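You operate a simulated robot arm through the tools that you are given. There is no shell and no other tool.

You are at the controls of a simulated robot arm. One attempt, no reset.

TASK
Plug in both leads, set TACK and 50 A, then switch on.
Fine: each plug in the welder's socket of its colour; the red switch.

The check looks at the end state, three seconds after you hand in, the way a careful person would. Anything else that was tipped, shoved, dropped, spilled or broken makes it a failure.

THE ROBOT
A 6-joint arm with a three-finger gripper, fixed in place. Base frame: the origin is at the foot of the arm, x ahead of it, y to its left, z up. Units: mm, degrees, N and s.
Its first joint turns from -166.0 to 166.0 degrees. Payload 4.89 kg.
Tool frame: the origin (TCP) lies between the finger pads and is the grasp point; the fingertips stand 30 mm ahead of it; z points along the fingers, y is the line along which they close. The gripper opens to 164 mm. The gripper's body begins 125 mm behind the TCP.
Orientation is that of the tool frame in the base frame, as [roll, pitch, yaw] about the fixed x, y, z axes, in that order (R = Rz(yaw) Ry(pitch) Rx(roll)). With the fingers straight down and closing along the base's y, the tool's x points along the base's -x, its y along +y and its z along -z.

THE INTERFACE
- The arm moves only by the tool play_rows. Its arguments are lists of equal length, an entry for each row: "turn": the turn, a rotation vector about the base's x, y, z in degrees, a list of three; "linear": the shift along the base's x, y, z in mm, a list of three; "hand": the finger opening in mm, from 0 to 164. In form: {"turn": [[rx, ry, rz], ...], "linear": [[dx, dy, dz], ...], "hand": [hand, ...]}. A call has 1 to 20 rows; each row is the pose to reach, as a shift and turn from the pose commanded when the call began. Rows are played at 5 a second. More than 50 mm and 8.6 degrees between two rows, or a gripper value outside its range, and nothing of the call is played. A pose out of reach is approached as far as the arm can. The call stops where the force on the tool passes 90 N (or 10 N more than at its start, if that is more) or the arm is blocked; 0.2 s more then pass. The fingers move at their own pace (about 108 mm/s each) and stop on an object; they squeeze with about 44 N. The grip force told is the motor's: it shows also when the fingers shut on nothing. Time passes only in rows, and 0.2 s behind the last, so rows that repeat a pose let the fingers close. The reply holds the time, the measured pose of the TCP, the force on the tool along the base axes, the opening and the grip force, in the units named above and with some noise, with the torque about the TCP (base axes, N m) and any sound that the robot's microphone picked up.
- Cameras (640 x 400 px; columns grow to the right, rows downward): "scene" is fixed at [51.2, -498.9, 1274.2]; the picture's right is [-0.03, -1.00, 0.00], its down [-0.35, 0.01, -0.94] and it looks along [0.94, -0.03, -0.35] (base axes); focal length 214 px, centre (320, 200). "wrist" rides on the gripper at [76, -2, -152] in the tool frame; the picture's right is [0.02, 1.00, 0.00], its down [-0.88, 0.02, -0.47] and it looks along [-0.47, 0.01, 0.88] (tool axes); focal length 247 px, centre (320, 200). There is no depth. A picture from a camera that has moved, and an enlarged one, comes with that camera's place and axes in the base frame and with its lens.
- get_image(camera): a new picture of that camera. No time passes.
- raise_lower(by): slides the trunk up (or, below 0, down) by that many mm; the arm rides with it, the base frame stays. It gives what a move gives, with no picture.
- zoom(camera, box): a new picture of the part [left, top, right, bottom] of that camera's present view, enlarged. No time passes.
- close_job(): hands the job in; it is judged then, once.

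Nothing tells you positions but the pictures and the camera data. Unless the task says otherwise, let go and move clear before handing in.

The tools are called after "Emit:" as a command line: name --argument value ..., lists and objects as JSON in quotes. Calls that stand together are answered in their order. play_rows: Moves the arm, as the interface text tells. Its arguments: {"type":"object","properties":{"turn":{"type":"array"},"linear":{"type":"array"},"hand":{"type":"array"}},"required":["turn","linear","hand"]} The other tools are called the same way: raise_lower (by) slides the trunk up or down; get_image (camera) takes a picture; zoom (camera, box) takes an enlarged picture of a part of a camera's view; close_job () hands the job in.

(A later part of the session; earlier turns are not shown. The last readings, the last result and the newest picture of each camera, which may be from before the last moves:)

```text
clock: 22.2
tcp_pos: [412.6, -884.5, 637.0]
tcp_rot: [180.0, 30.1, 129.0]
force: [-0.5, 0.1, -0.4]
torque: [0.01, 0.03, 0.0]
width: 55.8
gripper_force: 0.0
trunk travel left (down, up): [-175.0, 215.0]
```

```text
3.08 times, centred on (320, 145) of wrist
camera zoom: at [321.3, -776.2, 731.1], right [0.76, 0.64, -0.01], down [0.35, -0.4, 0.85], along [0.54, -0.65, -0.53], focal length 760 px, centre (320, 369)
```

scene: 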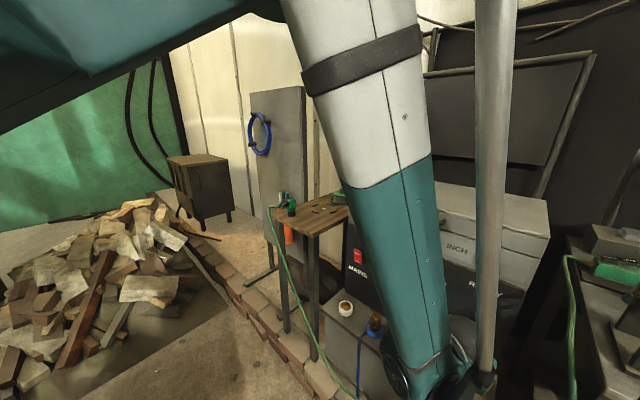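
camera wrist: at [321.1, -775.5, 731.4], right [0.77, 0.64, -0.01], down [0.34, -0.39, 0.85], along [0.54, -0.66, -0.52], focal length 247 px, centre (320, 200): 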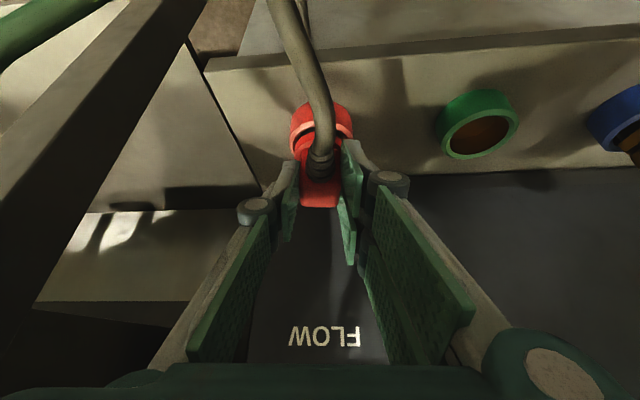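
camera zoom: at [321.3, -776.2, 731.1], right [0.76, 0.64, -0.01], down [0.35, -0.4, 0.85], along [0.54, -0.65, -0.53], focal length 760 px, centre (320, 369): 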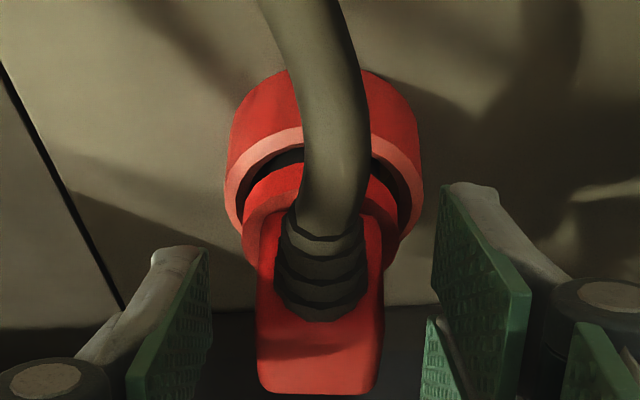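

The red plug stands upright in its socket. I'll rise straight up clear of it and look.

Emit:
play_rows --turn '[[0, 0, 0], [0, 0, 0], [0, 0, 0], [0, 0, 0], [0, 0, 0], [0, 0, 0], [0, 0, 0]]' --linear '[[0, 0, 8], [0, 0, 22], [0, 0, 42], [0, 0, 65], [-15, 20, 95], [-30, 40, 130], [-45, 60, 165]]' --hand '[60, 62, 64, 64, 64, 64, 64]'

Emit:
get_image --camera "wrist"

Emit:
zoom --camera "wrist" --box '[240, 20, 440, 160]'

```text
clock: 23.8
tcp_pos: [370.6, -826.4, 803.3]
tcp_rot: [-180.0, 29.9, 128.9]
force: [1.0, -1.6, -2.0]
torque: [0.15, 0.05, 0.01]
width: 64.1
gripper_force: 0.1
trunk travel left (down, up): [-175.0, 215.0]
```

```text
taken
camera wrist: at [278.7, -717.3, 896.3], right [0.76, 0.64, -0.01], down [0.35, -0.4, 0.85], along [0.54, -0.65, -0.53], focal length 247 px, centre (320, 200)
```

wrist: 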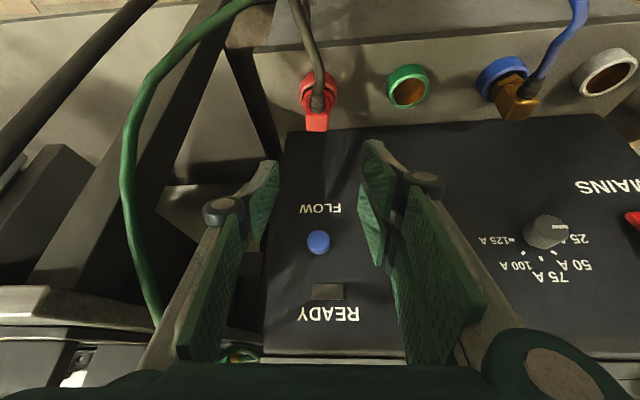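

```text
2.86 times, centred on (340, 90) of wrist
camera zoom: at [278.7, -717.3, 896.3], right [0.76, 0.64, -0.01], down [0.35, -0.4, 0.85], along [0.54, -0.65, -0.53], focal length 706 px, centre (263, 514)
```

zoom: 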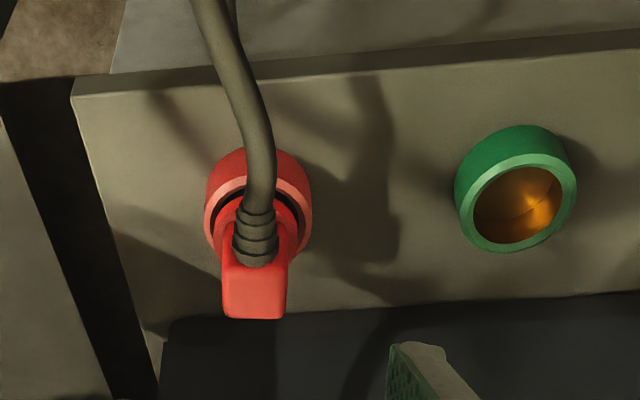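

The red plug is in. Now I'll return to the table for the green plug, going around the front at a safe height.

Emit:
play_rows --turn '[[0, 0, 0], [0, 0, 0], [0, 0, 0], [0, 0, 0], [0, 0, 0], [0, 0, 0], [0, 0, 0], [0, 0, 0.5], [0, 0, 1], [0, 0, 1.5], [0, 0, 2], [0, 0, 2.5], [0, 0, 3], [0, 0, 3.5], [0, 0, 4], [0, 0, 4.5], [0, 0, 5], [0, 0, 5.5], [0, 0, 6], [0, 0, 6]]' --linear '[[10, 17, 18], [28, 46, 50], [46, 76, 80], [64, 106, 112], [82, 136, 144], [98, 163, 173], [113, 187, 198], [140, 206, 205], [172, 229, 212], [205, 253, 219], [238, 276, 226], [271, 300, 232], [304, 323, 238], [337, 347, 244], [370, 370, 250], [403, 394, 255], [436, 417, 257], [469, 441, 257], [496, 460, 257], [507, 468, 257]]' --hand '[64, 64, 64, 64, 64, 64, 64, 64, 64, 64, 64, 64, 64, 64, 64, 64, 64, 64, 64, 66]'

Emit:
get_image --camera "wrist"

Emit:
zoom --camera "wrist" --box '[240, 80, 400, 220]'

Emit:
get_image --camera "scene"

```text
clock: 28.0
tcp_pos: [877.4, -356.5, 1060.8]
tcp_rot: [180.0, 30.0, 134.9]
force: [0.1, 0.1, -0.1]
torque: [0.03, 0.04, 0.02]
width: 65.8
gripper_force: 0.1
trunk travel left (down, up): [-175.0, 215.0]
```

```text
taken
camera wrist: at [774.5, -258.1, 1153.8], right [0.69, 0.72, -0.01], down [0.39, -0.36, 0.85], along [0.61, -0.59, -0.53], focal length 247 px, centre (320, 200)
```

wrist: 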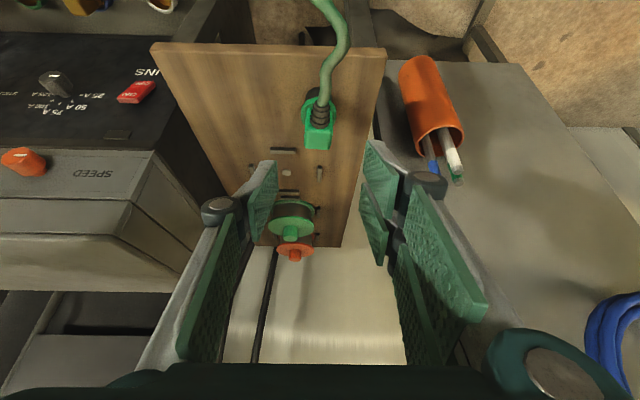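

```text
2.86 times, centred on (320, 150) of wrist
camera zoom: at [774.5, -258.1, 1153.8], right [0.69, 0.72, -0.01], down [0.39, -0.36, 0.85], along [0.61, -0.59, -0.53], focal length 706 px, centre (320, 343)
```

zoom: 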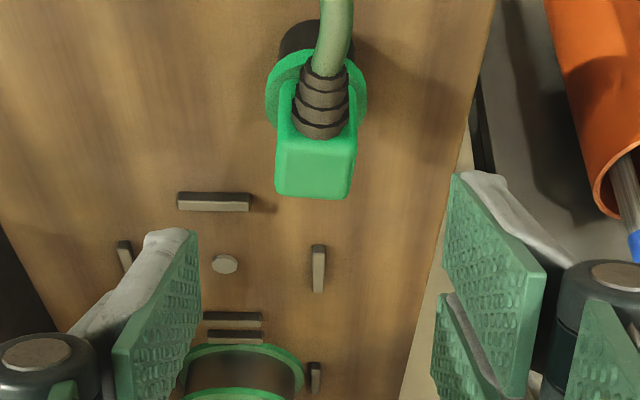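

```text
taken
```

scene: 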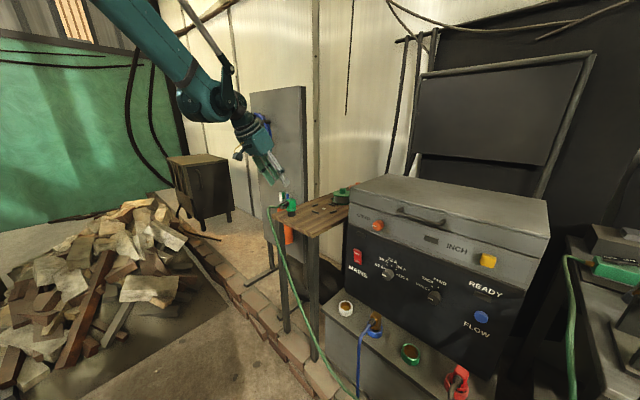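

Emit:
zoom --camera "wrist" --box '[295, 85, 345, 160]'

Emit:
zoom --camera "scene" --box '[270, 180, 320, 225]'

```text
5.33 times, centred on (320, 122) of wrist
camera zoom: at [774.5, -258.1, 1153.8], right [0.69, 0.72, -0.01], down [0.39, -0.36, 0.85], along [0.61, -0.59, -0.53], focal length 1317 px, centre (320, 613)
```

zoom: 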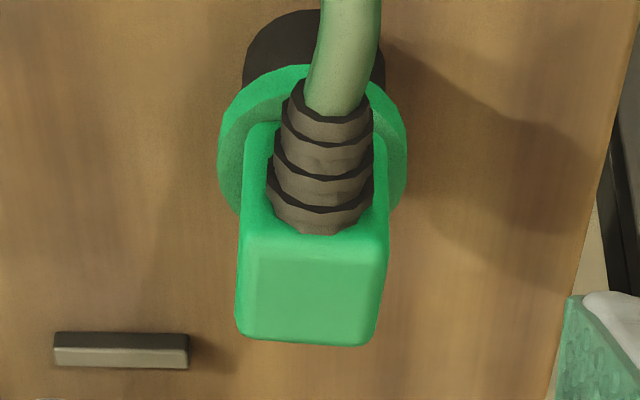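

```text
8.89 times, centred on (295, 202) of scene
camera zoom: at [51.2, -498.9, 1274.2], right [-0.03, -1.0, 0.0], down [-0.35, 0.01, -0.94], along [0.94, -0.03, -0.35], focal length 1906 px, centre (542, 178)
```

zoom: 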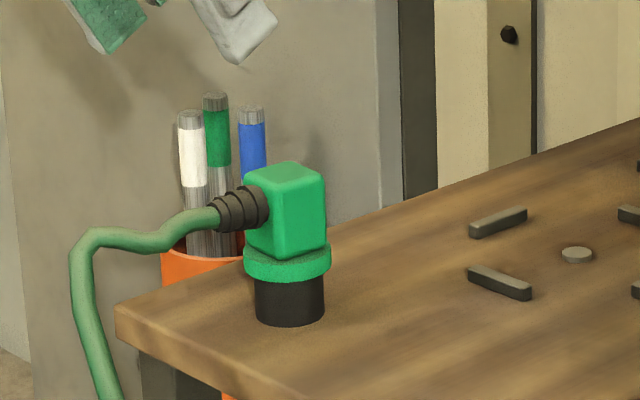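

Emit:
zoom --camera "scene" --box '[284, 194, 300, 212]'

Emit:
zoom --camera "wrist" --box '[308, 118, 332, 154]'

```text
16.00 times, centred on (292, 203) of scene
camera zoom: at [51.2, -498.9, 1274.2], right [-0.03, -1.0, 0.0], down [-0.35, 0.01, -0.94], along [0.94, -0.03, -0.35], focal length 3432 px, centre (768, 152)
```

zoom: 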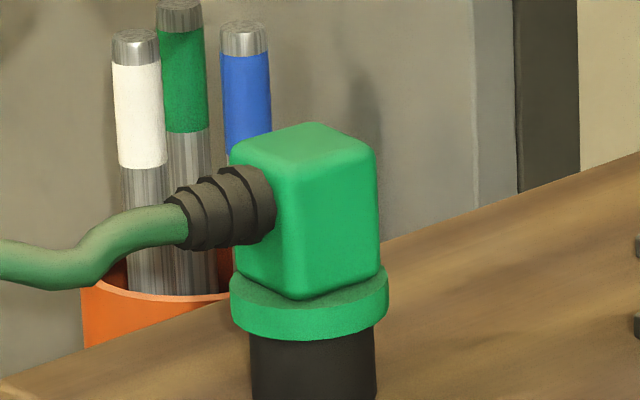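

```text
11.11 times, centred on (320, 136) of wrist
camera zoom: at [774.5, -258.1, 1153.8], right [0.69, 0.72, -0.01], down [0.39, -0.36, 0.85], along [0.61, -0.59, -0.53], focal length 2744 px, centre (320, 911)
```

zoom: 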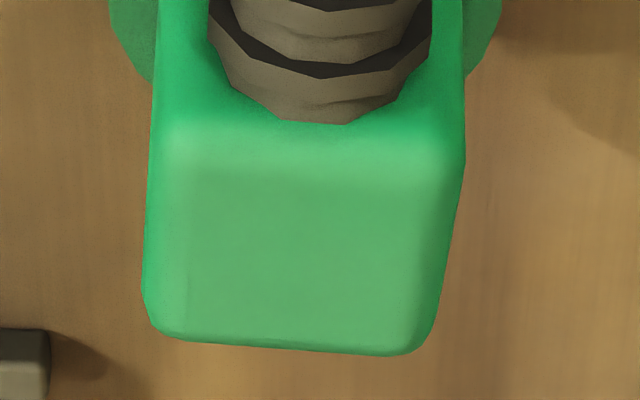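

Comparing edges in both views, the green box is turned to about azimuth -52°, with its centre near (913, -398). I'll rotate -7°, come down to the pre-grasp pose, and recheck.

Emit:
play_rows --turn '[[0, 0, -3.5], [0, 0, -7], [0, 0, -7]]' --linear '[[3, 1, -10], [5.3, 2.2, -22], [5.3, 2.2, -27]]' --hand '[66, 66, 66]'

Emit:
get_image --camera "wrist"

Emit:
zoom --camera "wrist" --box '[280, 80, 360, 180]'

```text
clock: 28.8
tcp_pos: [880.5, -353.6, 1032.2]
tcp_rot: [-179.9, 29.9, 128.0]
force: [0.3, 0.5, -0.8]
torque: [0.0, 0.02, -0.03]
width: 65.7
gripper_force: 0.1
trunk travel left (down, up): [-175.0, 215.0]
```

```text
taken
camera wrist: at [791.0, -243.7, 1125.9], right [0.78, 0.63, -0.01], down [0.34, -0.4, 0.85], along [0.53, -0.66, -0.53], focal length 247 px, centre (320, 200)
```

wrist: 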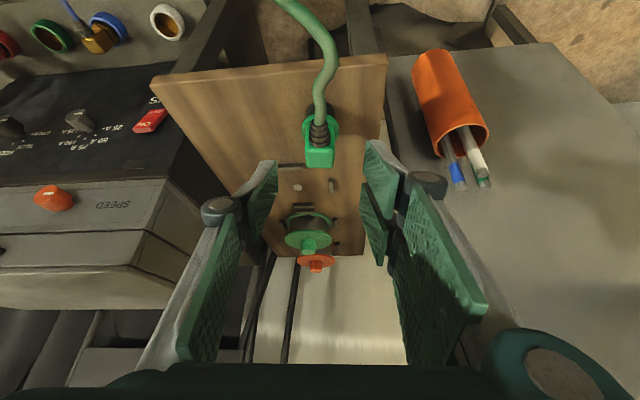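

```text
4.00 times, centred on (320, 130) of wrist
camera zoom: at [791.0, -243.7, 1125.9], right [0.78, 0.63, -0.01], down [0.34, -0.4, 0.85], along [0.53, -0.66, -0.53], focal length 988 px, centre (320, 480)
```

zoom: 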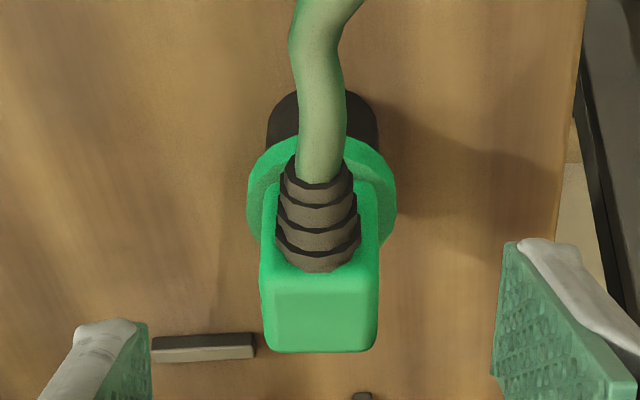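

The green box is aligned almost exactly as the red one was. I'll slide down along the tool axis and grip it.

Emit:
play_rows --turn '[[0, 0, 0], [0, 0, 0], [0, 0, 0], [0, 0, 0]]' --linear '[[8.5, -11.5, -24], [16, -21, -45], [21.5, -28.6, -61], [26, -34.6, -73.6]]' --hand '[66, 66, 66, 66]'

Emit:
zoom --camera "wrist" --box '[240, 100, 400, 220]'

Emit:
zoom --camera "scene" --box '[260, 165, 340, 235]'

```text
clock: 29.8
tcp_pos: [907.1, -390.1, 958.7]
tcp_rot: [180.0, 30.0, 128.1]
force: [0.1, -0.1, 0.5]
torque: [0.01, 0.01, -0.02]
width: 66.0
gripper_force: 0.1
trunk travel left (down, up): [-175.0, 215.0]
```

```text
3.33 times, centred on (320, 160) of wrist
camera zoom: at [818.0, -279.5, 1052.5], right [0.78, 0.63, -0.01], down [0.34, -0.4, 0.85], along [0.53, -0.66, -0.53], focal length 823 px, centre (320, 333)
```

zoom: 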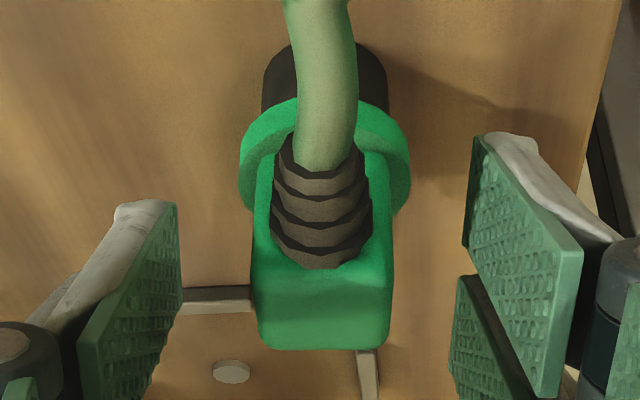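

```text
5.71 times, centred on (300, 200) of scene
camera zoom: at [51.2, -498.9, 1274.2], right [-0.03, -1.0, 0.0], down [-0.35, 0.01, -0.94], along [0.94, -0.03, -0.35], focal length 1226 px, centre (434, 200)
```

zoom: 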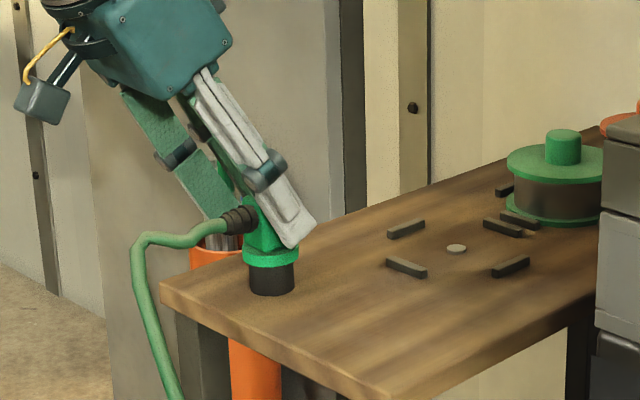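

Emit:
play_rows --turn '[[0, 0, 0], [0, 0, 0], [0, 0, 0], [0, 0, 0]]' --linear '[[0, 0, 0], [0, 0, 0], [0, 0, 0], [0, 0, 0]]' --hand '[45, 30, 20, 15]'

Emit:
play_rows --turn '[[0, 0, 0], [0, 0, 0], [0, 0, 0], [0, 0, 0], [0, 0, 0]]' --linear '[[0, 0, 10], [0, 0, 25], [0, 0, 45], [0, 0, 70], [0, 0, 95]]' --hand '[15, 15, 15, 15, 15]'

Emit:
zoom --camera "scene" --box '[240, 130, 360, 240]'

Emit:
get_image --camera "wrist"

```text
clock: 30.8
tcp_pos: [907.1, -390.8, 959.6]
tcp_rot: [180.0, 30.0, 128.0]
force: [2.1, 1.2, 1.1]
torque: [0.05, -0.06, 0.04]
width: 30.3
gripper_force: 44.1
trunk travel left (down, up): [-175.0, 215.0]
```

```text
clock: 32.0
tcp_pos: [905.8, -390.9, 1056.0]
tcp_rot: [180.0, 30.0, 128.0]
force: [-0.3, -0.7, -0.3]
torque: [0.06, 0.05, -0.06]
width: 30.2
gripper_force: 44.2
trunk travel left (down, up): [-175.0, 215.0]
```

```text
3.64 times, centred on (300, 185) of scene
camera zoom: at [51.2, -498.9, 1274.2], right [-0.03, -1.0, 0.0], down [-0.35, 0.01, -0.94], along [0.94, -0.03, -0.35], focal length 780 px, centre (393, 254)
```

zoom: 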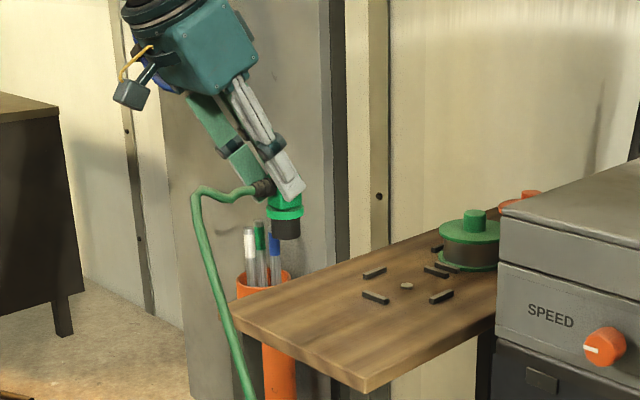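

```text
taken
camera wrist: at [816.5, -279.6, 1148.9], right [0.78, 0.63, -0.01], down [0.34, -0.4, 0.85], along [0.53, -0.66, -0.53], focal length 247 px, centre (320, 200)
```

wrist: 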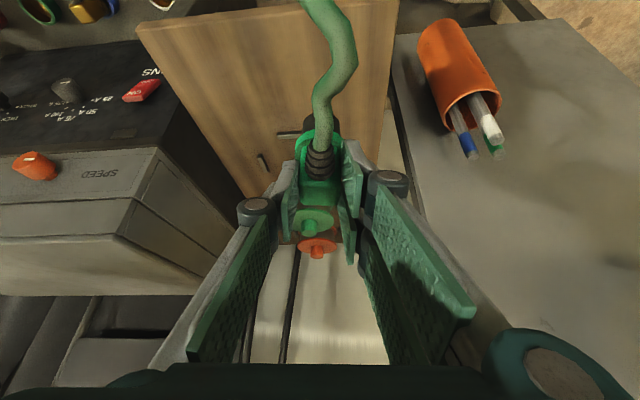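

The green plug is held and lifted. I'll carry it in front of the welder to above the green socket, which I place near (511, -804).

Emit:
play_rows --turn '[[0, 0, 0], [0, 0, 0], [0, 0, 0], [0, 0, 0], [0, 0, 0], [0, 0, 0], [0, 0, 0], [0, 0, 0], [0, 0, 0], [0, 0, 0], [0, 0, 0], [0, 0, 0], [0, 0, 0], [0, 0, 0], [0, 0, 0], [0, 0, 0]]' --linear '[[-12, -6, 0], [-36, -19, 0], [-65, -35, 0], [-94, -52, -3], [-123, -68, -8], [-152, -85, -13], [-181, -102, -18], [-210, -118, -23], [-239, -135, -28], [-268, -151, -33], [-297, -168, -38], [-326, -184, -43], [-355, -201, -48], [-380, -215, -52], [-398, -225, -54], [-406, -230, -54]]' --hand '[15, 15, 15, 15, 15, 15, 15, 15, 15, 15, 15, 15, 15, 15, 15, 15]'

Emit:
play_rows --turn '[[0, 0, 0], [0, 0, 0], [0, 0, 0], [0, 0, 0], [0, 0, 0], [0, 0, 0], [0, 0, 0], [0, 0, 0], [0, 0, 0], [0, 0, 0]]' --linear '[[-2, -6, -12], [-7, -19, -36], [-12, -33, -64], [-18, -48, -92], [-23, -63, -120], [-29, -78, -148], [-34, -93, -176], [-39, -108, -204], [-43, -119, -226], [-44.5, -125, -240]]' --hand '[15, 15, 15, 15, 15, 15, 15, 15, 15, 15]'

Emit:
get_image --camera "wrist"

Emit:
get_image --camera "scene"

```text
clock: 35.4
tcp_pos: [499.6, -620.2, 1000.2]
tcp_rot: [180.0, 30.0, 128.1]
force: [0.3, 0.5, -1.7]
torque: [0.01, 0.01, 0.01]
width: 30.3
gripper_force: 43.9
trunk travel left (down, up): [-175.0, 215.0]
```

```text
clock: 37.6
tcp_pos: [456.9, -744.1, 760.1]
tcp_rot: [180.0, 30.0, 128.0]
force: [0.0, -0.5, -0.9]
torque: [-0.02, 0.04, -0.04]
width: 30.5
gripper_force: 44.2
trunk travel left (down, up): [-175.0, 215.0]
```

```text
taken
camera wrist: at [366.9, -633.3, 852.8], right [0.78, 0.63, -0.01], down [0.34, -0.4, 0.85], along [0.53, -0.66, -0.53], focal length 247 px, centre (320, 200)
```

wrist: 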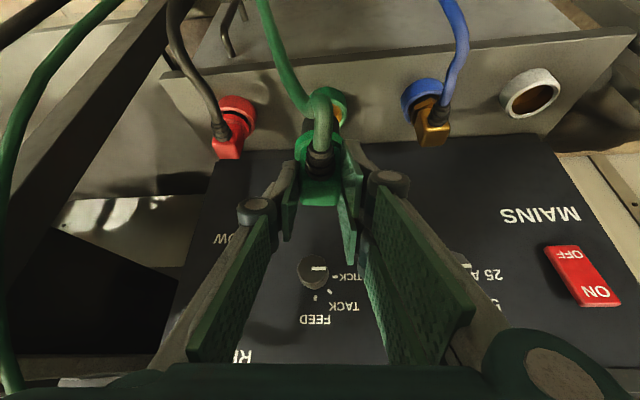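

```text
taken
```

scene: 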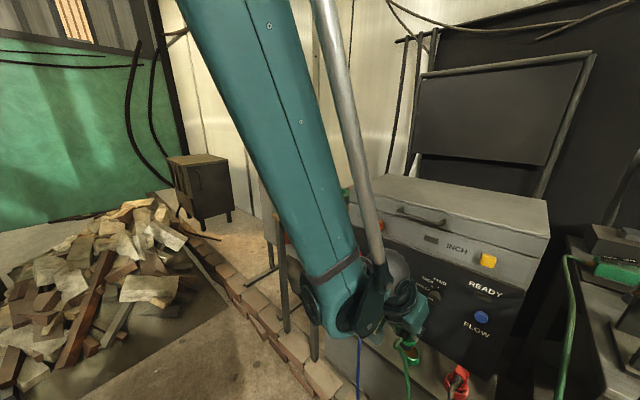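

Emit:
play_rows --turn '[[0, 0, 0], [0, 0, 0], [0, 0, 0], [0, 0, 0], [0, 0, 0], [0, 0, 0]]' --linear '[[10, -10, -10], [25, -25, -22], [40, -40, -36], [49, -49.7, -52], [49, -49.7, -70], [49, -49.7, -82]]' --hand '[15, 15, 15, 15, 15, 15]'

Emit:
zoom --camera "wrist" --box '[240, 80, 400, 210]'

```text
clock: 39.0
tcp_pos: [503.9, -795.4, 679.6]
tcp_rot: [-180.0, 30.1, 127.8]
force: [-1.0, -0.1, -1.5]
torque: [-0.01, -0.02, 0.01]
width: 30.4
gripper_force: 43.5
trunk travel left (down, up): [-175.0, 215.0]
```

```text
3.08 times, centred on (320, 145) of wrist
camera zoom: at [414.8, -683.9, 772.1], right [0.78, 0.63, -0.01], down [0.34, -0.4, 0.85], along [0.53, -0.66, -0.53], focal length 760 px, centre (320, 369)
```

zoom: 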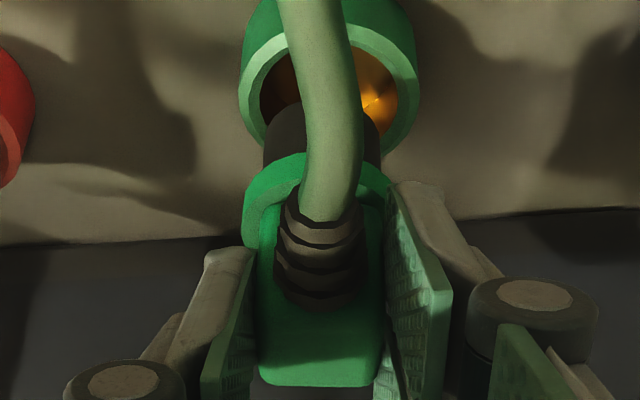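

Emit:
play_rows --turn '[[0, 0, 0], [0, 0, 0], [0, 0, 0], [0, 0, 0]]' --linear '[[0.6, 0.5, -5], [0.6, 0.5, -10], [0.6, 0.5, -14], [0.6, 0.5, -17]]' --hand '[15, 15, 15, 15]'

Emit:
zoom --camera "wrist" --box '[260, 80, 380, 180]'

```text
clock: 40.0
tcp_pos: [505.8, -794.4, 660.6]
tcp_rot: [-180.0, 30.1, 128.0]
force: [0.6, -0.4, -1.6]
torque: [0.04, 0.01, 0.01]
width: 30.4
gripper_force: 44.9
trunk travel left (down, up): [-175.0, 215.0]
```

```text
4.00 times, centred on (320, 130) of wrist
camera zoom: at [415.9, -683.4, 754.4], right [0.78, 0.63, -0.01], down [0.34, -0.4, 0.85], along [0.53, -0.66, -0.53], focal length 988 px, centre (320, 480)
```

zoom: 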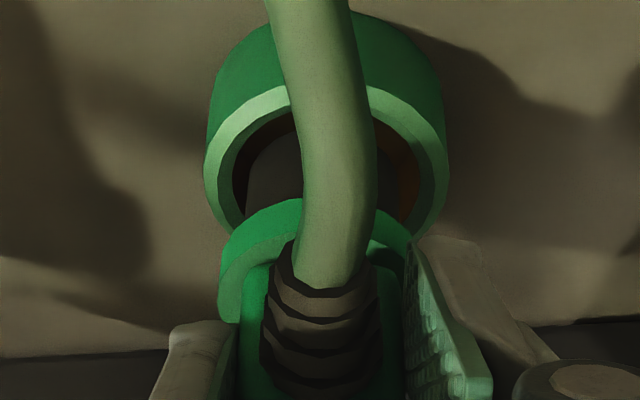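

Emit:
play_rows --turn '[[0, 0, 0], [0, 0, 0], [0, 0, 0], [0, 0, 0]]' --linear '[[-0.6, 0.8, -3], [-0.6, 0.8, -6], [-0.6, 0.8, -9], [-0.6, 0.8, -12]]' --hand '[15, 15, 15, 15]'

Emit:
zoom --camera "wrist" --box '[260, 80, 380, 180]'

```text
clock: 41.0
tcp_pos: [505.7, -793.1, 651.9]
tcp_rot: [-180.0, 30.3, 128.1]
force: [13.5, -9.7, 61.6]
torque: [-0.63, -0.64, 0.11]
width: 30.3
gripper_force: 43.9
trunk travel left (down, up): [-175.0, 215.0]
```

```text
4.00 times, centred on (320, 130) of wrist
camera zoom: at [415.1, -681.7, 745.1], right [0.78, 0.63, -0.01], down [0.34, -0.4, 0.85], along [0.53, -0.66, -0.52], focal length 988 px, centre (320, 480)
```

zoom: 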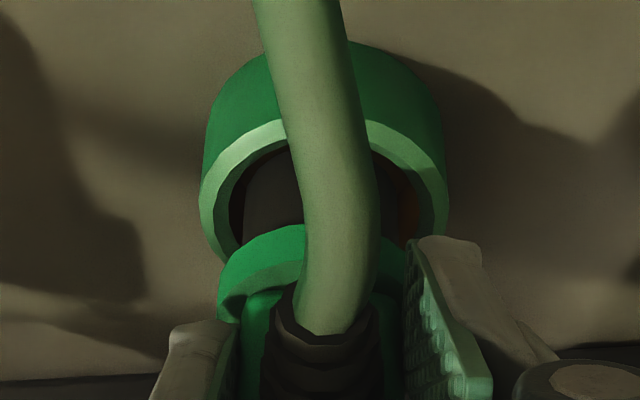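

The green pin touched the near-side lip: 60 N with a push toward +f. I'll back off 8 mm, shift 3 mm deeper, and check whether the plug turned in the grip.

Emit:
play_rows --turn '[[0, 0, 0], [0, 0, 0], [0, 0, 0], [0, 0, 0]]' --linear '[[0, 0, 4], [0, 0, 8], [0, 0, 12], [0, 0, 12]]' --hand '[15, 15, 15, 15]'

Emit:
zoom --camera "wrist" --box '[260, 80, 380, 180]'

Emit:
get_image --camera "scene"

```text
clock: 42.0
tcp_pos: [504.8, -793.3, 661.5]
tcp_rot: [-179.9, 30.1, 128.0]
force: [-0.4, 0.0, -2.0]
torque: [-0.03, -0.01, 0.02]
width: 30.1
gripper_force: 43.5
trunk travel left (down, up): [-175.0, 215.0]
```

```text
4.00 times, centred on (320, 130) of wrist
camera zoom: at [414.6, -682.7, 754.8], right [0.78, 0.63, -0.01], down [0.34, -0.4, 0.85], along [0.53, -0.66, -0.53], focal length 988 px, centre (320, 480)
```

zoom: 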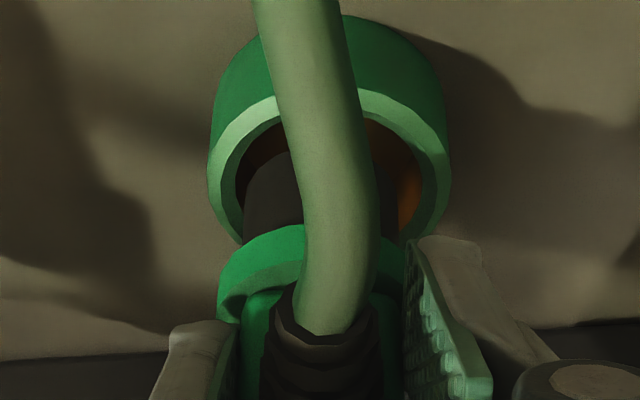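

```text
taken
```

scene: 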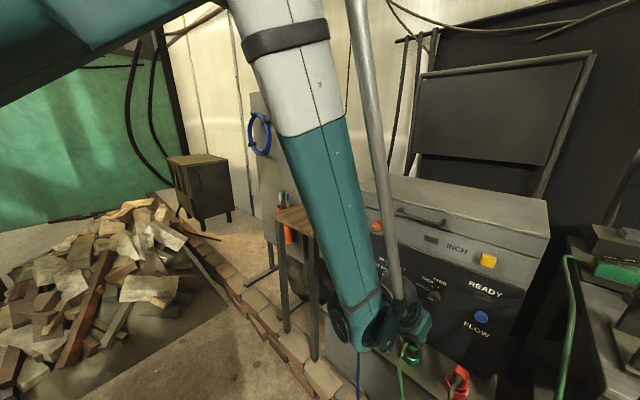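

Emit:
zoom --camera "wrist" --box '[280, 120, 360, 220]'

Emit:
zoom --camera "scene" --box '[385, 325, 435, 375]'

```text
4.00 times, centred on (320, 170) of wrist
camera zoom: at [414.6, -682.7, 754.8], right [0.78, 0.63, -0.01], down [0.34, -0.4, 0.85], along [0.53, -0.66, -0.53], focal length 988 px, centre (320, 320)
```

zoom: 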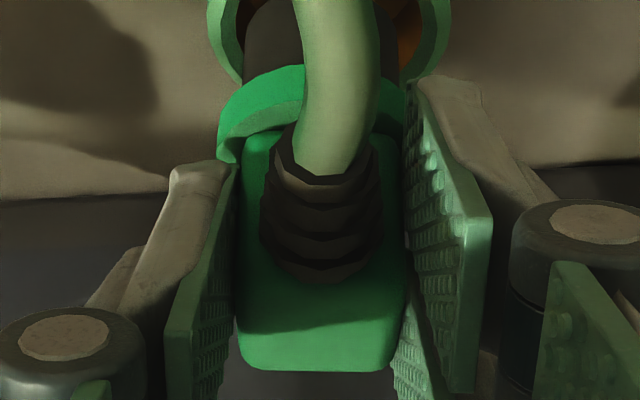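

```text
8.00 times, centred on (410, 350) of scene
camera zoom: at [51.2, -498.9, 1274.2], right [-0.03, -1.0, 0.0], down [-0.35, 0.01, -0.94], along [0.94, -0.03, -0.35], focal length 1716 px, centre (-400, -1000)
```

zoom: 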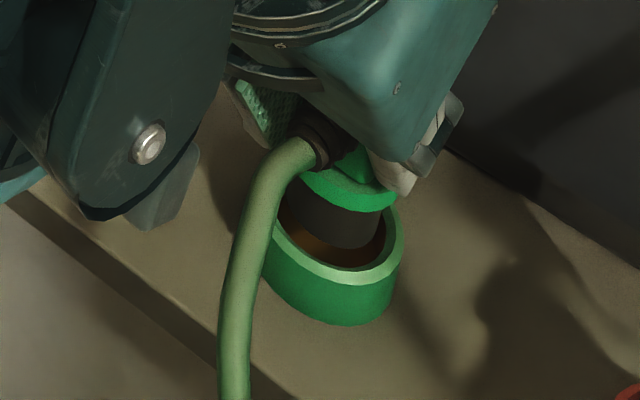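

Emit:
zoom --camera "scene" --box '[412, 340, 438, 368]'

Emit:
zoom --camera "scene" --box '[402, 336, 442, 370]'

```text
14.29 times, centred on (425, 354) of scene
camera zoom: at [51.2, -498.9, 1274.2], right [-0.03, -1.0, 0.0], down [-0.35, 0.01, -0.94], along [0.94, -0.03, -0.35], focal length 3064 px, centre (-1180, -2000)
```

zoom: 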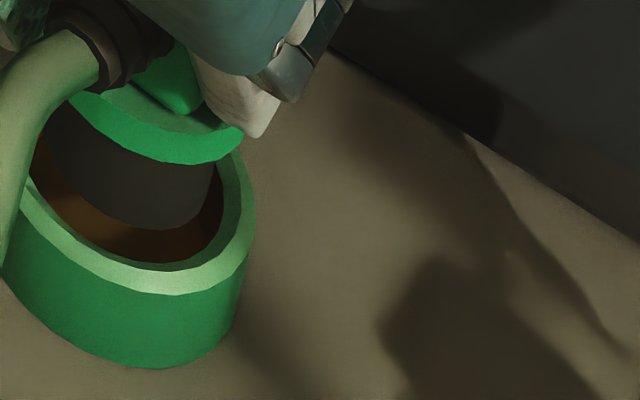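

```text
11.76 times, centred on (422, 353) of scene
camera zoom: at [51.2, -498.9, 1274.2], right [-0.03, -1.0, 0.0], down [-0.35, 0.01, -0.94], along [0.94, -0.03, -0.35], focal length 2523 px, centre (-880, -1600)
```

zoom: 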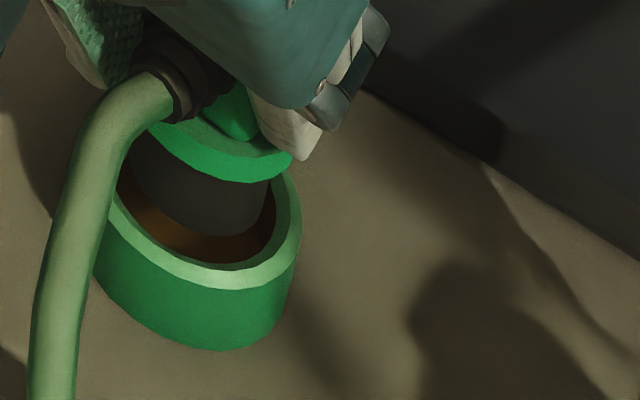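

The push slid the green plug upward in the grip and tipped it by about 12–15°, with the pin end toward the robot. I'll rise and tilt the tool forward by 12° to bring the plug upright again, then look from the scene camera.

Emit:
play_rows --turn '[[0, 0, 0], [0, 0, 0], [-4.73, -3.69, 0], [-9.46, -7.39, 0], [-9.46, -7.39, 0]]' --linear '[[0, 0, 8], [0, 0, 16], [0, 0, 18], [0, 0, 18], [0, 0, 18]]' --hand '[15, 15, 15, 15, 15]'

Emit:
zoom --camera "scene" --box '[392, 326, 442, 370]'

Emit:
zoom --camera "wrist" --box '[240, 80, 400, 220]'

```text
clock: 43.2
tcp_pos: [508.0, -796.6, 680.8]
tcp_rot: [180.0, 41.8, 127.9]
force: [0.0, 0.2, -1.9]
torque: [0.04, 0.03, -0.03]
width: 30.2
gripper_force: 44.1
out of reach, approached as far as the arm can: row 4, 5
trunk travel left (down, up): [-175.0, 215.0]
```

```text
9.09 times, centred on (417, 348) of scene
camera zoom: at [51.2, -498.9, 1274.2], right [-0.03, -1.0, 0.0], down [-0.35, 0.01, -0.94], along [0.94, -0.03, -0.35], focal length 1950 px, centre (-562, -1146)
```

zoom: 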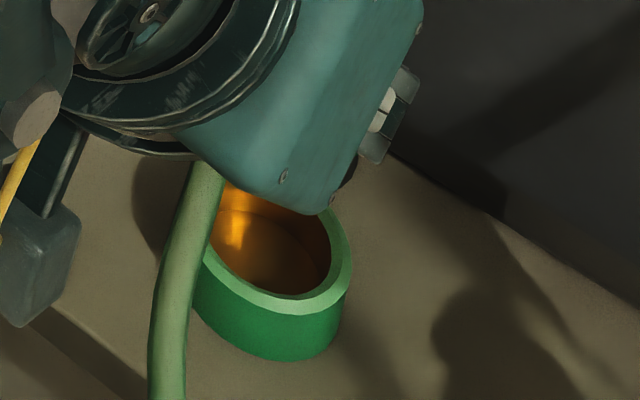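

```text
2.86 times, centred on (320, 150) of wrist
camera zoom: at [407.3, -672.4, 743.8], right [0.78, 0.63, -0.01], down [0.22, -0.26, 0.94], along [0.59, -0.73, -0.34], focal length 706 px, centre (320, 343)
```

zoom: 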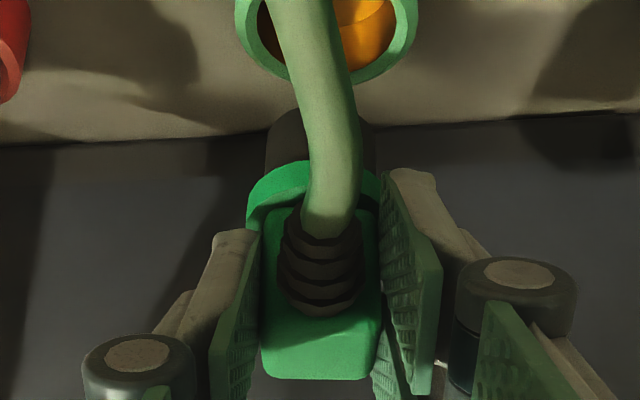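

Emit:
zoom --camera "wrist" --box '[290, 110, 350, 170]'

Emit:
zoom --camera "wrist" --box '[290, 150, 350, 220]'

```text
6.67 times, centred on (320, 140) of wrist
camera zoom: at [407.3, -672.4, 743.8], right [0.78, 0.63, -0.01], down [0.22, -0.26, 0.94], along [0.59, -0.73, -0.34], focal length 1646 px, centre (320, 600)
```

zoom: 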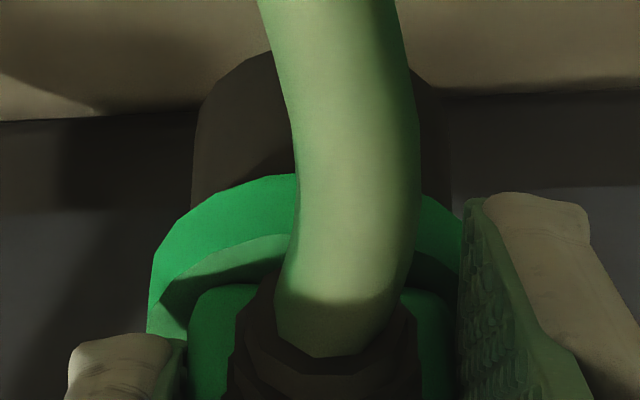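

```text
5.71 times, centred on (320, 185) of wrist
camera zoom: at [407.3, -672.4, 743.8], right [0.78, 0.63, -0.01], down [0.22, -0.26, 0.94], along [0.59, -0.73, -0.34], focal length 1411 px, centre (320, 286)
```

zoom: 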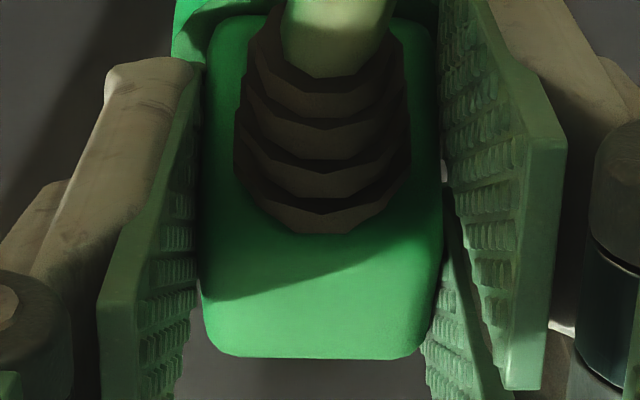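

On re-measuring, the plug slid up about 4 mm and tipped only about 3°, so I over-tilted. I'll go back to a 33° tilt and re-centre over the green socket.

Emit:
play_rows --turn '[[3.55, 2.77, 0], [7.09, 5.54, 0], [7.09, 5.54, 0]]' --linear '[[-1, 1, 0], [-2, 2.5, -3], [-2, 2.5, -5]]' --hand '[15, 15, 15]'

Emit:
zoom --camera "wrist" --box '[270, 80, 370, 170]'

Emit:
zoom --camera "scene" --box '[402, 336, 442, 370]'

```text
clock: 44.0
tcp_pos: [505.5, -794.6, 677.1]
tcp_rot: [180.0, 33.0, 128.0]
force: [-0.8, -0.1, -1.3]
torque: [0.02, 0.01, -0.01]
width: 30.1
gripper_force: 43.8
trunk travel left (down, up): [-175.0, 215.0]
```

```text
4.44 times, centred on (320, 125) of wrist
camera zoom: at [412.0, -679.2, 762.5], right [0.78, 0.63, -0.01], down [0.31, -0.37, 0.88], along [0.55, -0.68, -0.48], focal length 1098 px, centre (320, 533)
```

zoom: 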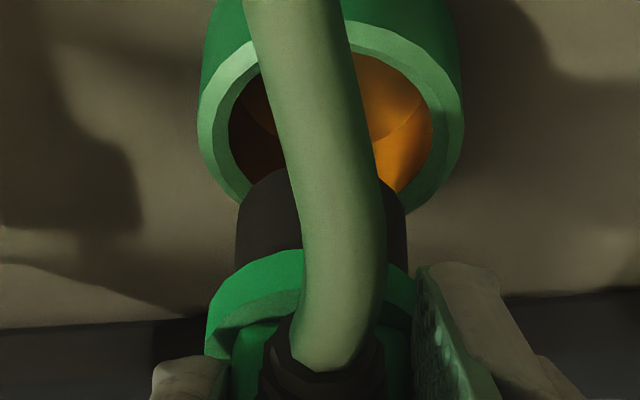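

```text
11.76 times, centred on (422, 353) of scene
camera zoom: at [51.2, -498.9, 1274.2], right [-0.03, -1.0, 0.0], down [-0.35, 0.01, -0.94], along [0.94, -0.03, -0.35], focal length 2523 px, centre (-880, -1600)
```

zoom: 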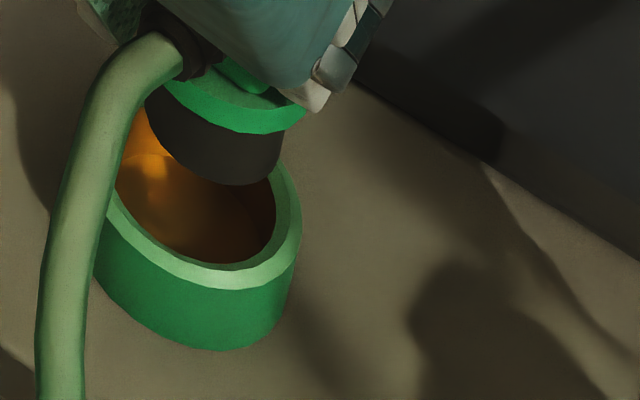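

Emit:
zoom --camera "scene" --box '[404, 336, 428, 356]'

Emit:
zoom --camera "wrist" --box '[295, 100, 345, 150]'

```text
16.00 times, centred on (416, 346) of scene
camera zoom: at [51.2, -498.9, 1274.2], right [-0.03, -1.0, 0.0], down [-0.35, 0.01, -0.94], along [0.94, -0.03, -0.35], focal length 3432 px, centre (-1216, -2136)
```

zoom: 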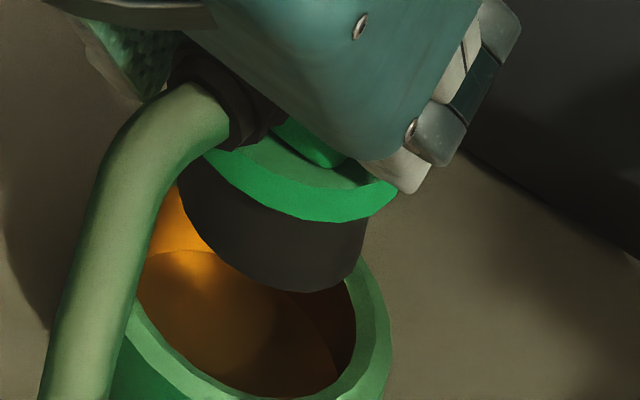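

```text
8.00 times, centred on (320, 125) of wrist
camera zoom: at [412.0, -679.2, 762.5], right [0.78, 0.63, -0.01], down [0.31, -0.37, 0.88], along [0.55, -0.68, -0.48], focal length 1976 px, centre (320, 800)
```

zoom: 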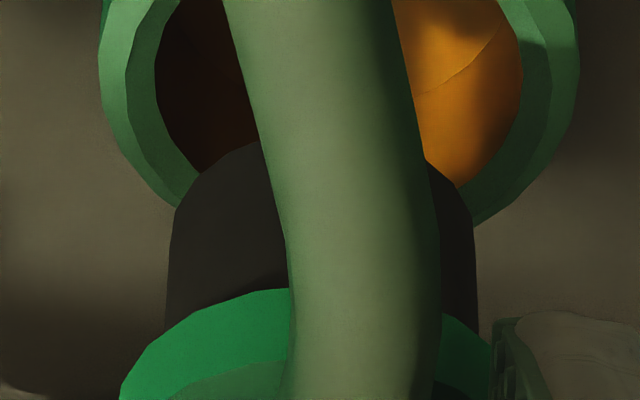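

The plug is upright now but about 4 mm too deep. I'll shift it back by (-1.3, +3.7) and lower it to just above the rim for another comparison.

Emit:
play_rows --turn '[[0, 0, 0], [0, 0, 0], [0, 0, 0], [0, 0, 0]]' --linear '[[-1.3, 3.7, 0], [-1.3, 3.7, -5], [-1.3, 3.7, -11], [-1.3, 3.7, -14]]' --hand '[15, 15, 15, 15]'

Emit:
zoom --camera "wrist" --box '[270, 80, 370, 170]'

Emit:
zoom --camera "scene" --box '[400, 338, 428, 364]'

```text
clock: 45.0
tcp_pos: [503.9, -791.3, 663.3]
tcp_rot: [-180.0, 33.0, 128.0]
force: [-0.3, -0.1, -2.3]
torque: [0.02, 0.03, -0.01]
width: 30.3
gripper_force: 44.3
trunk travel left (down, up): [-175.0, 215.0]
```

```text
4.44 times, centred on (320, 125) of wrist
camera zoom: at [410.6, -676.0, 748.5], right [0.78, 0.63, -0.01], down [0.31, -0.37, 0.88], along [0.55, -0.68, -0.48], focal length 1098 px, centre (320, 533)
```

zoom: 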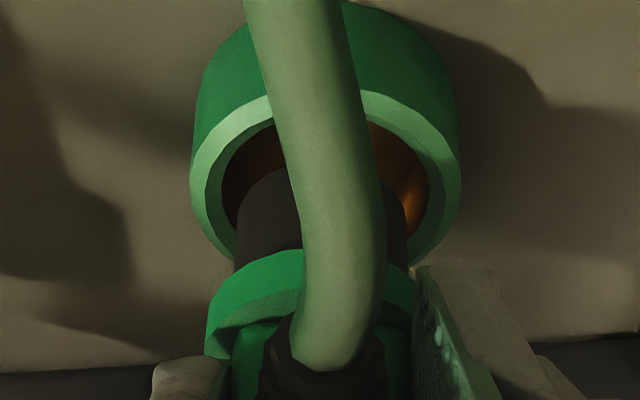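

```text
15.38 times, centred on (414, 351) of scene
camera zoom: at [51.2, -498.9, 1274.2], right [-0.03, -1.0, 0.0], down [-0.35, 0.01, -0.94], along [0.94, -0.03, -0.35], focal length 3300 px, centre (-1126, -2123)
```

zoom: 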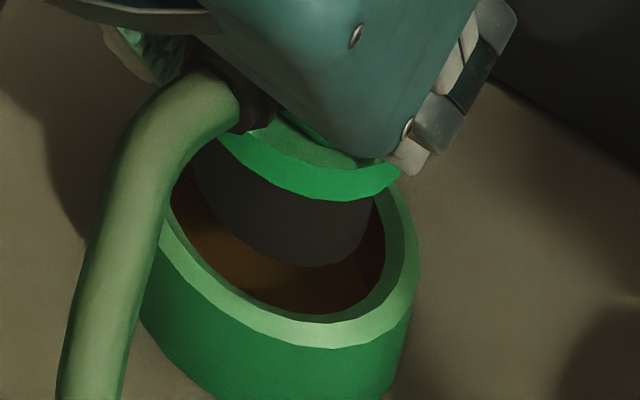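

Emit:
play_rows --turn '[[0, 0, 0], [0, 0, 0], [0, 0, 0]]' --linear '[[0.5, 0.4, -3], [0.5, 0.4, -6], [0.5, 0.4, -7]]' --hand '[15, 15, 15]'

Emit:
zoom --camera "wrist" --box '[270, 80, 370, 170]'

Emit:
zoom --camera "scene" --box '[400, 338, 428, 364]'

```text
clock: 45.8
tcp_pos: [505.0, -789.3, 655.9]
tcp_rot: [180.0, 33.1, 128.0]
force: [-0.1, 0.1, -0.9]
torque: [0.02, 0.03, -0.02]
width: 30.5
gripper_force: 44.4
trunk travel left (down, up): [-175.0, 215.0]
```

```text
4.44 times, centred on (320, 125) of wrist
camera zoom: at [411.8, -675.5, 741.5], right [0.78, 0.63, -0.01], down [0.31, -0.37, 0.88], along [0.55, -0.68, -0.48], focal length 1098 px, centre (320, 533)
```

zoom: 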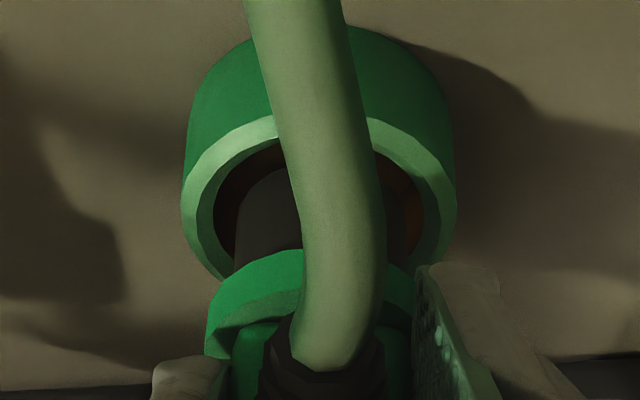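

```text
15.38 times, centred on (414, 351) of scene
camera zoom: at [51.2, -498.9, 1274.2], right [-0.03, -1.0, 0.0], down [-0.35, 0.01, -0.94], along [0.94, -0.03, -0.35], focal length 3300 px, centre (-1126, -2123)
```

zoom: 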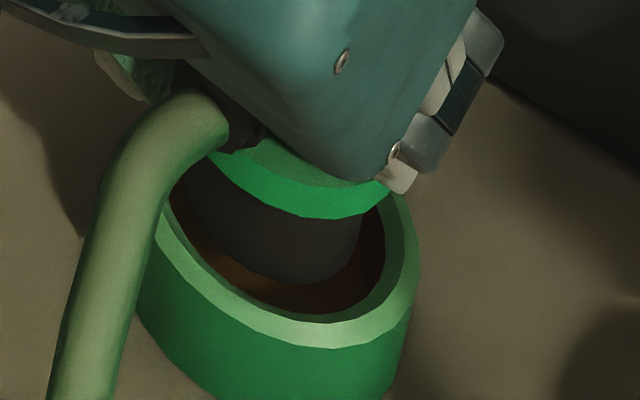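

Emit:
play_rows --turn '[[0, 0, 0], [0, 0, 0], [0, 0, 0]]' --linear '[[-0.3, -0.2, -2], [-0.3, -0.2, -4], [-0.3, -0.2, -5]]' --hand '[15, 15, 15]'

Emit:
zoom --camera "wrist" --box '[270, 80, 370, 170]'

```text
clock: 46.6
tcp_pos: [503.5, -790.1, 651.9]
tcp_rot: [-180.0, 33.1, 128.1]
force: [3.7, -2.3, 24.5]
torque: [-0.09, -0.16, -0.03]
width: 30.3
gripper_force: 44.4
trunk travel left (down, up): [-175.0, 215.0]
```

```text
4.44 times, centred on (320, 125) of wrist
camera zoom: at [411.1, -675.7, 737.9], right [0.78, 0.63, -0.01], down [0.31, -0.37, 0.88], along [0.55, -0.69, -0.48], focal length 1098 px, centre (320, 533)
```

zoom: 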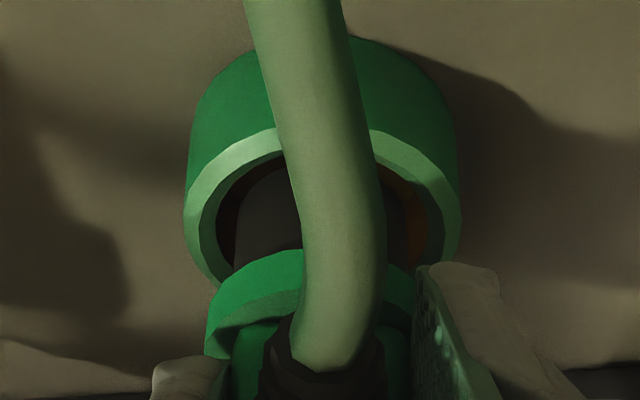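

Emit:
get_image --camera "wrist"

Emit:
zoom --camera "scene" --box '[360, 310, 480, 400]'

Emit:
zoom --camera "scene" --box '[402, 342, 426, 362]'

Emit:
zoom --camera "wrist" --box '[295, 105, 345, 150]'

```text
taken
camera wrist: at [411.1, -675.7, 737.9], right [0.78, 0.63, -0.01], down [0.31, -0.37, 0.88], along [0.55, -0.69, -0.48], focal length 247 px, centre (320, 200)
```

wrist: 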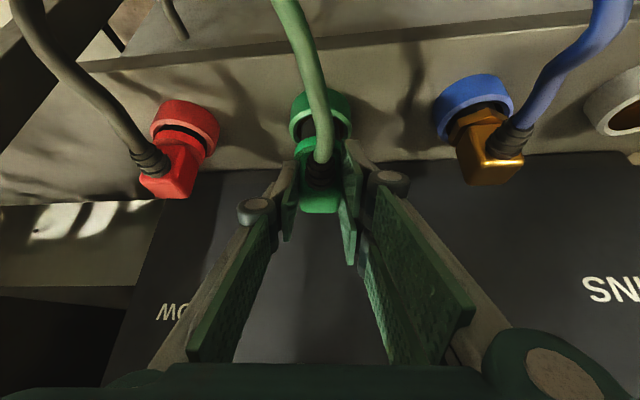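

```text
4.44 times, centred on (420, 355) of scene
camera zoom: at [51.2, -498.9, 1274.2], right [-0.03, -1.0, 0.0], down [-0.35, 0.01, -0.94], along [0.94, -0.03, -0.35], focal length 953 px, centre (-124, -489)
```

zoom: 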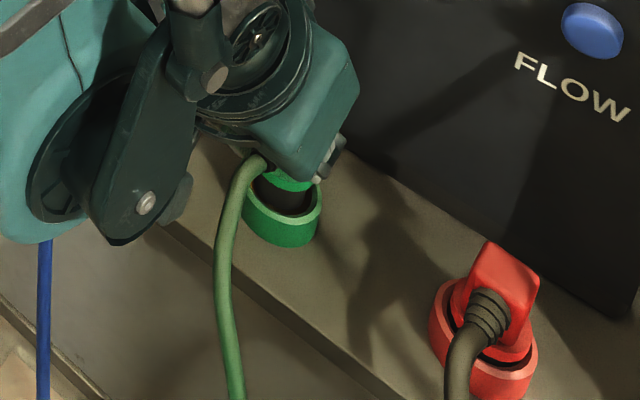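

```text
16.00 times, centred on (414, 352) of scene
camera zoom: at [51.2, -498.9, 1274.2], right [-0.03, -1.0, 0.0], down [-0.35, 0.01, -0.94], along [0.94, -0.03, -0.35], focal length 3432 px, centre (-1184, -2232)
```

zoom: 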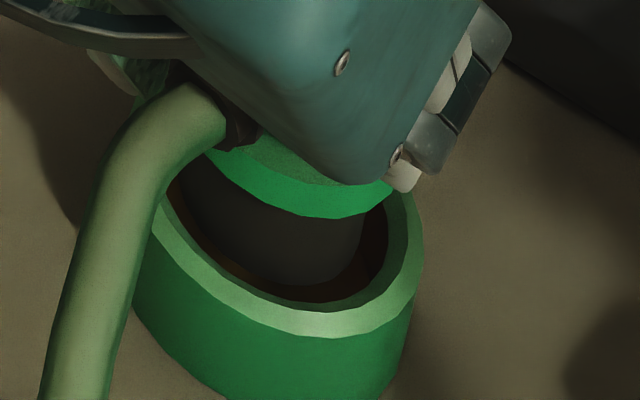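

```text
8.89 times, centred on (320, 128) of wrist
camera zoom: at [411.1, -675.7, 737.9], right [0.78, 0.63, -0.01], down [0.31, -0.37, 0.88], along [0.55, -0.69, -0.48], focal length 2195 px, centre (320, 844)
```

zoom: 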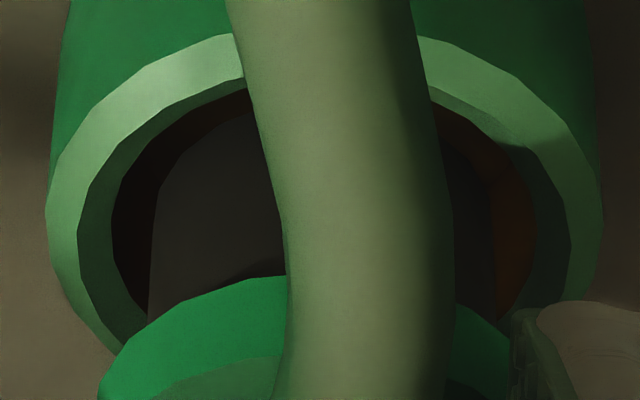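

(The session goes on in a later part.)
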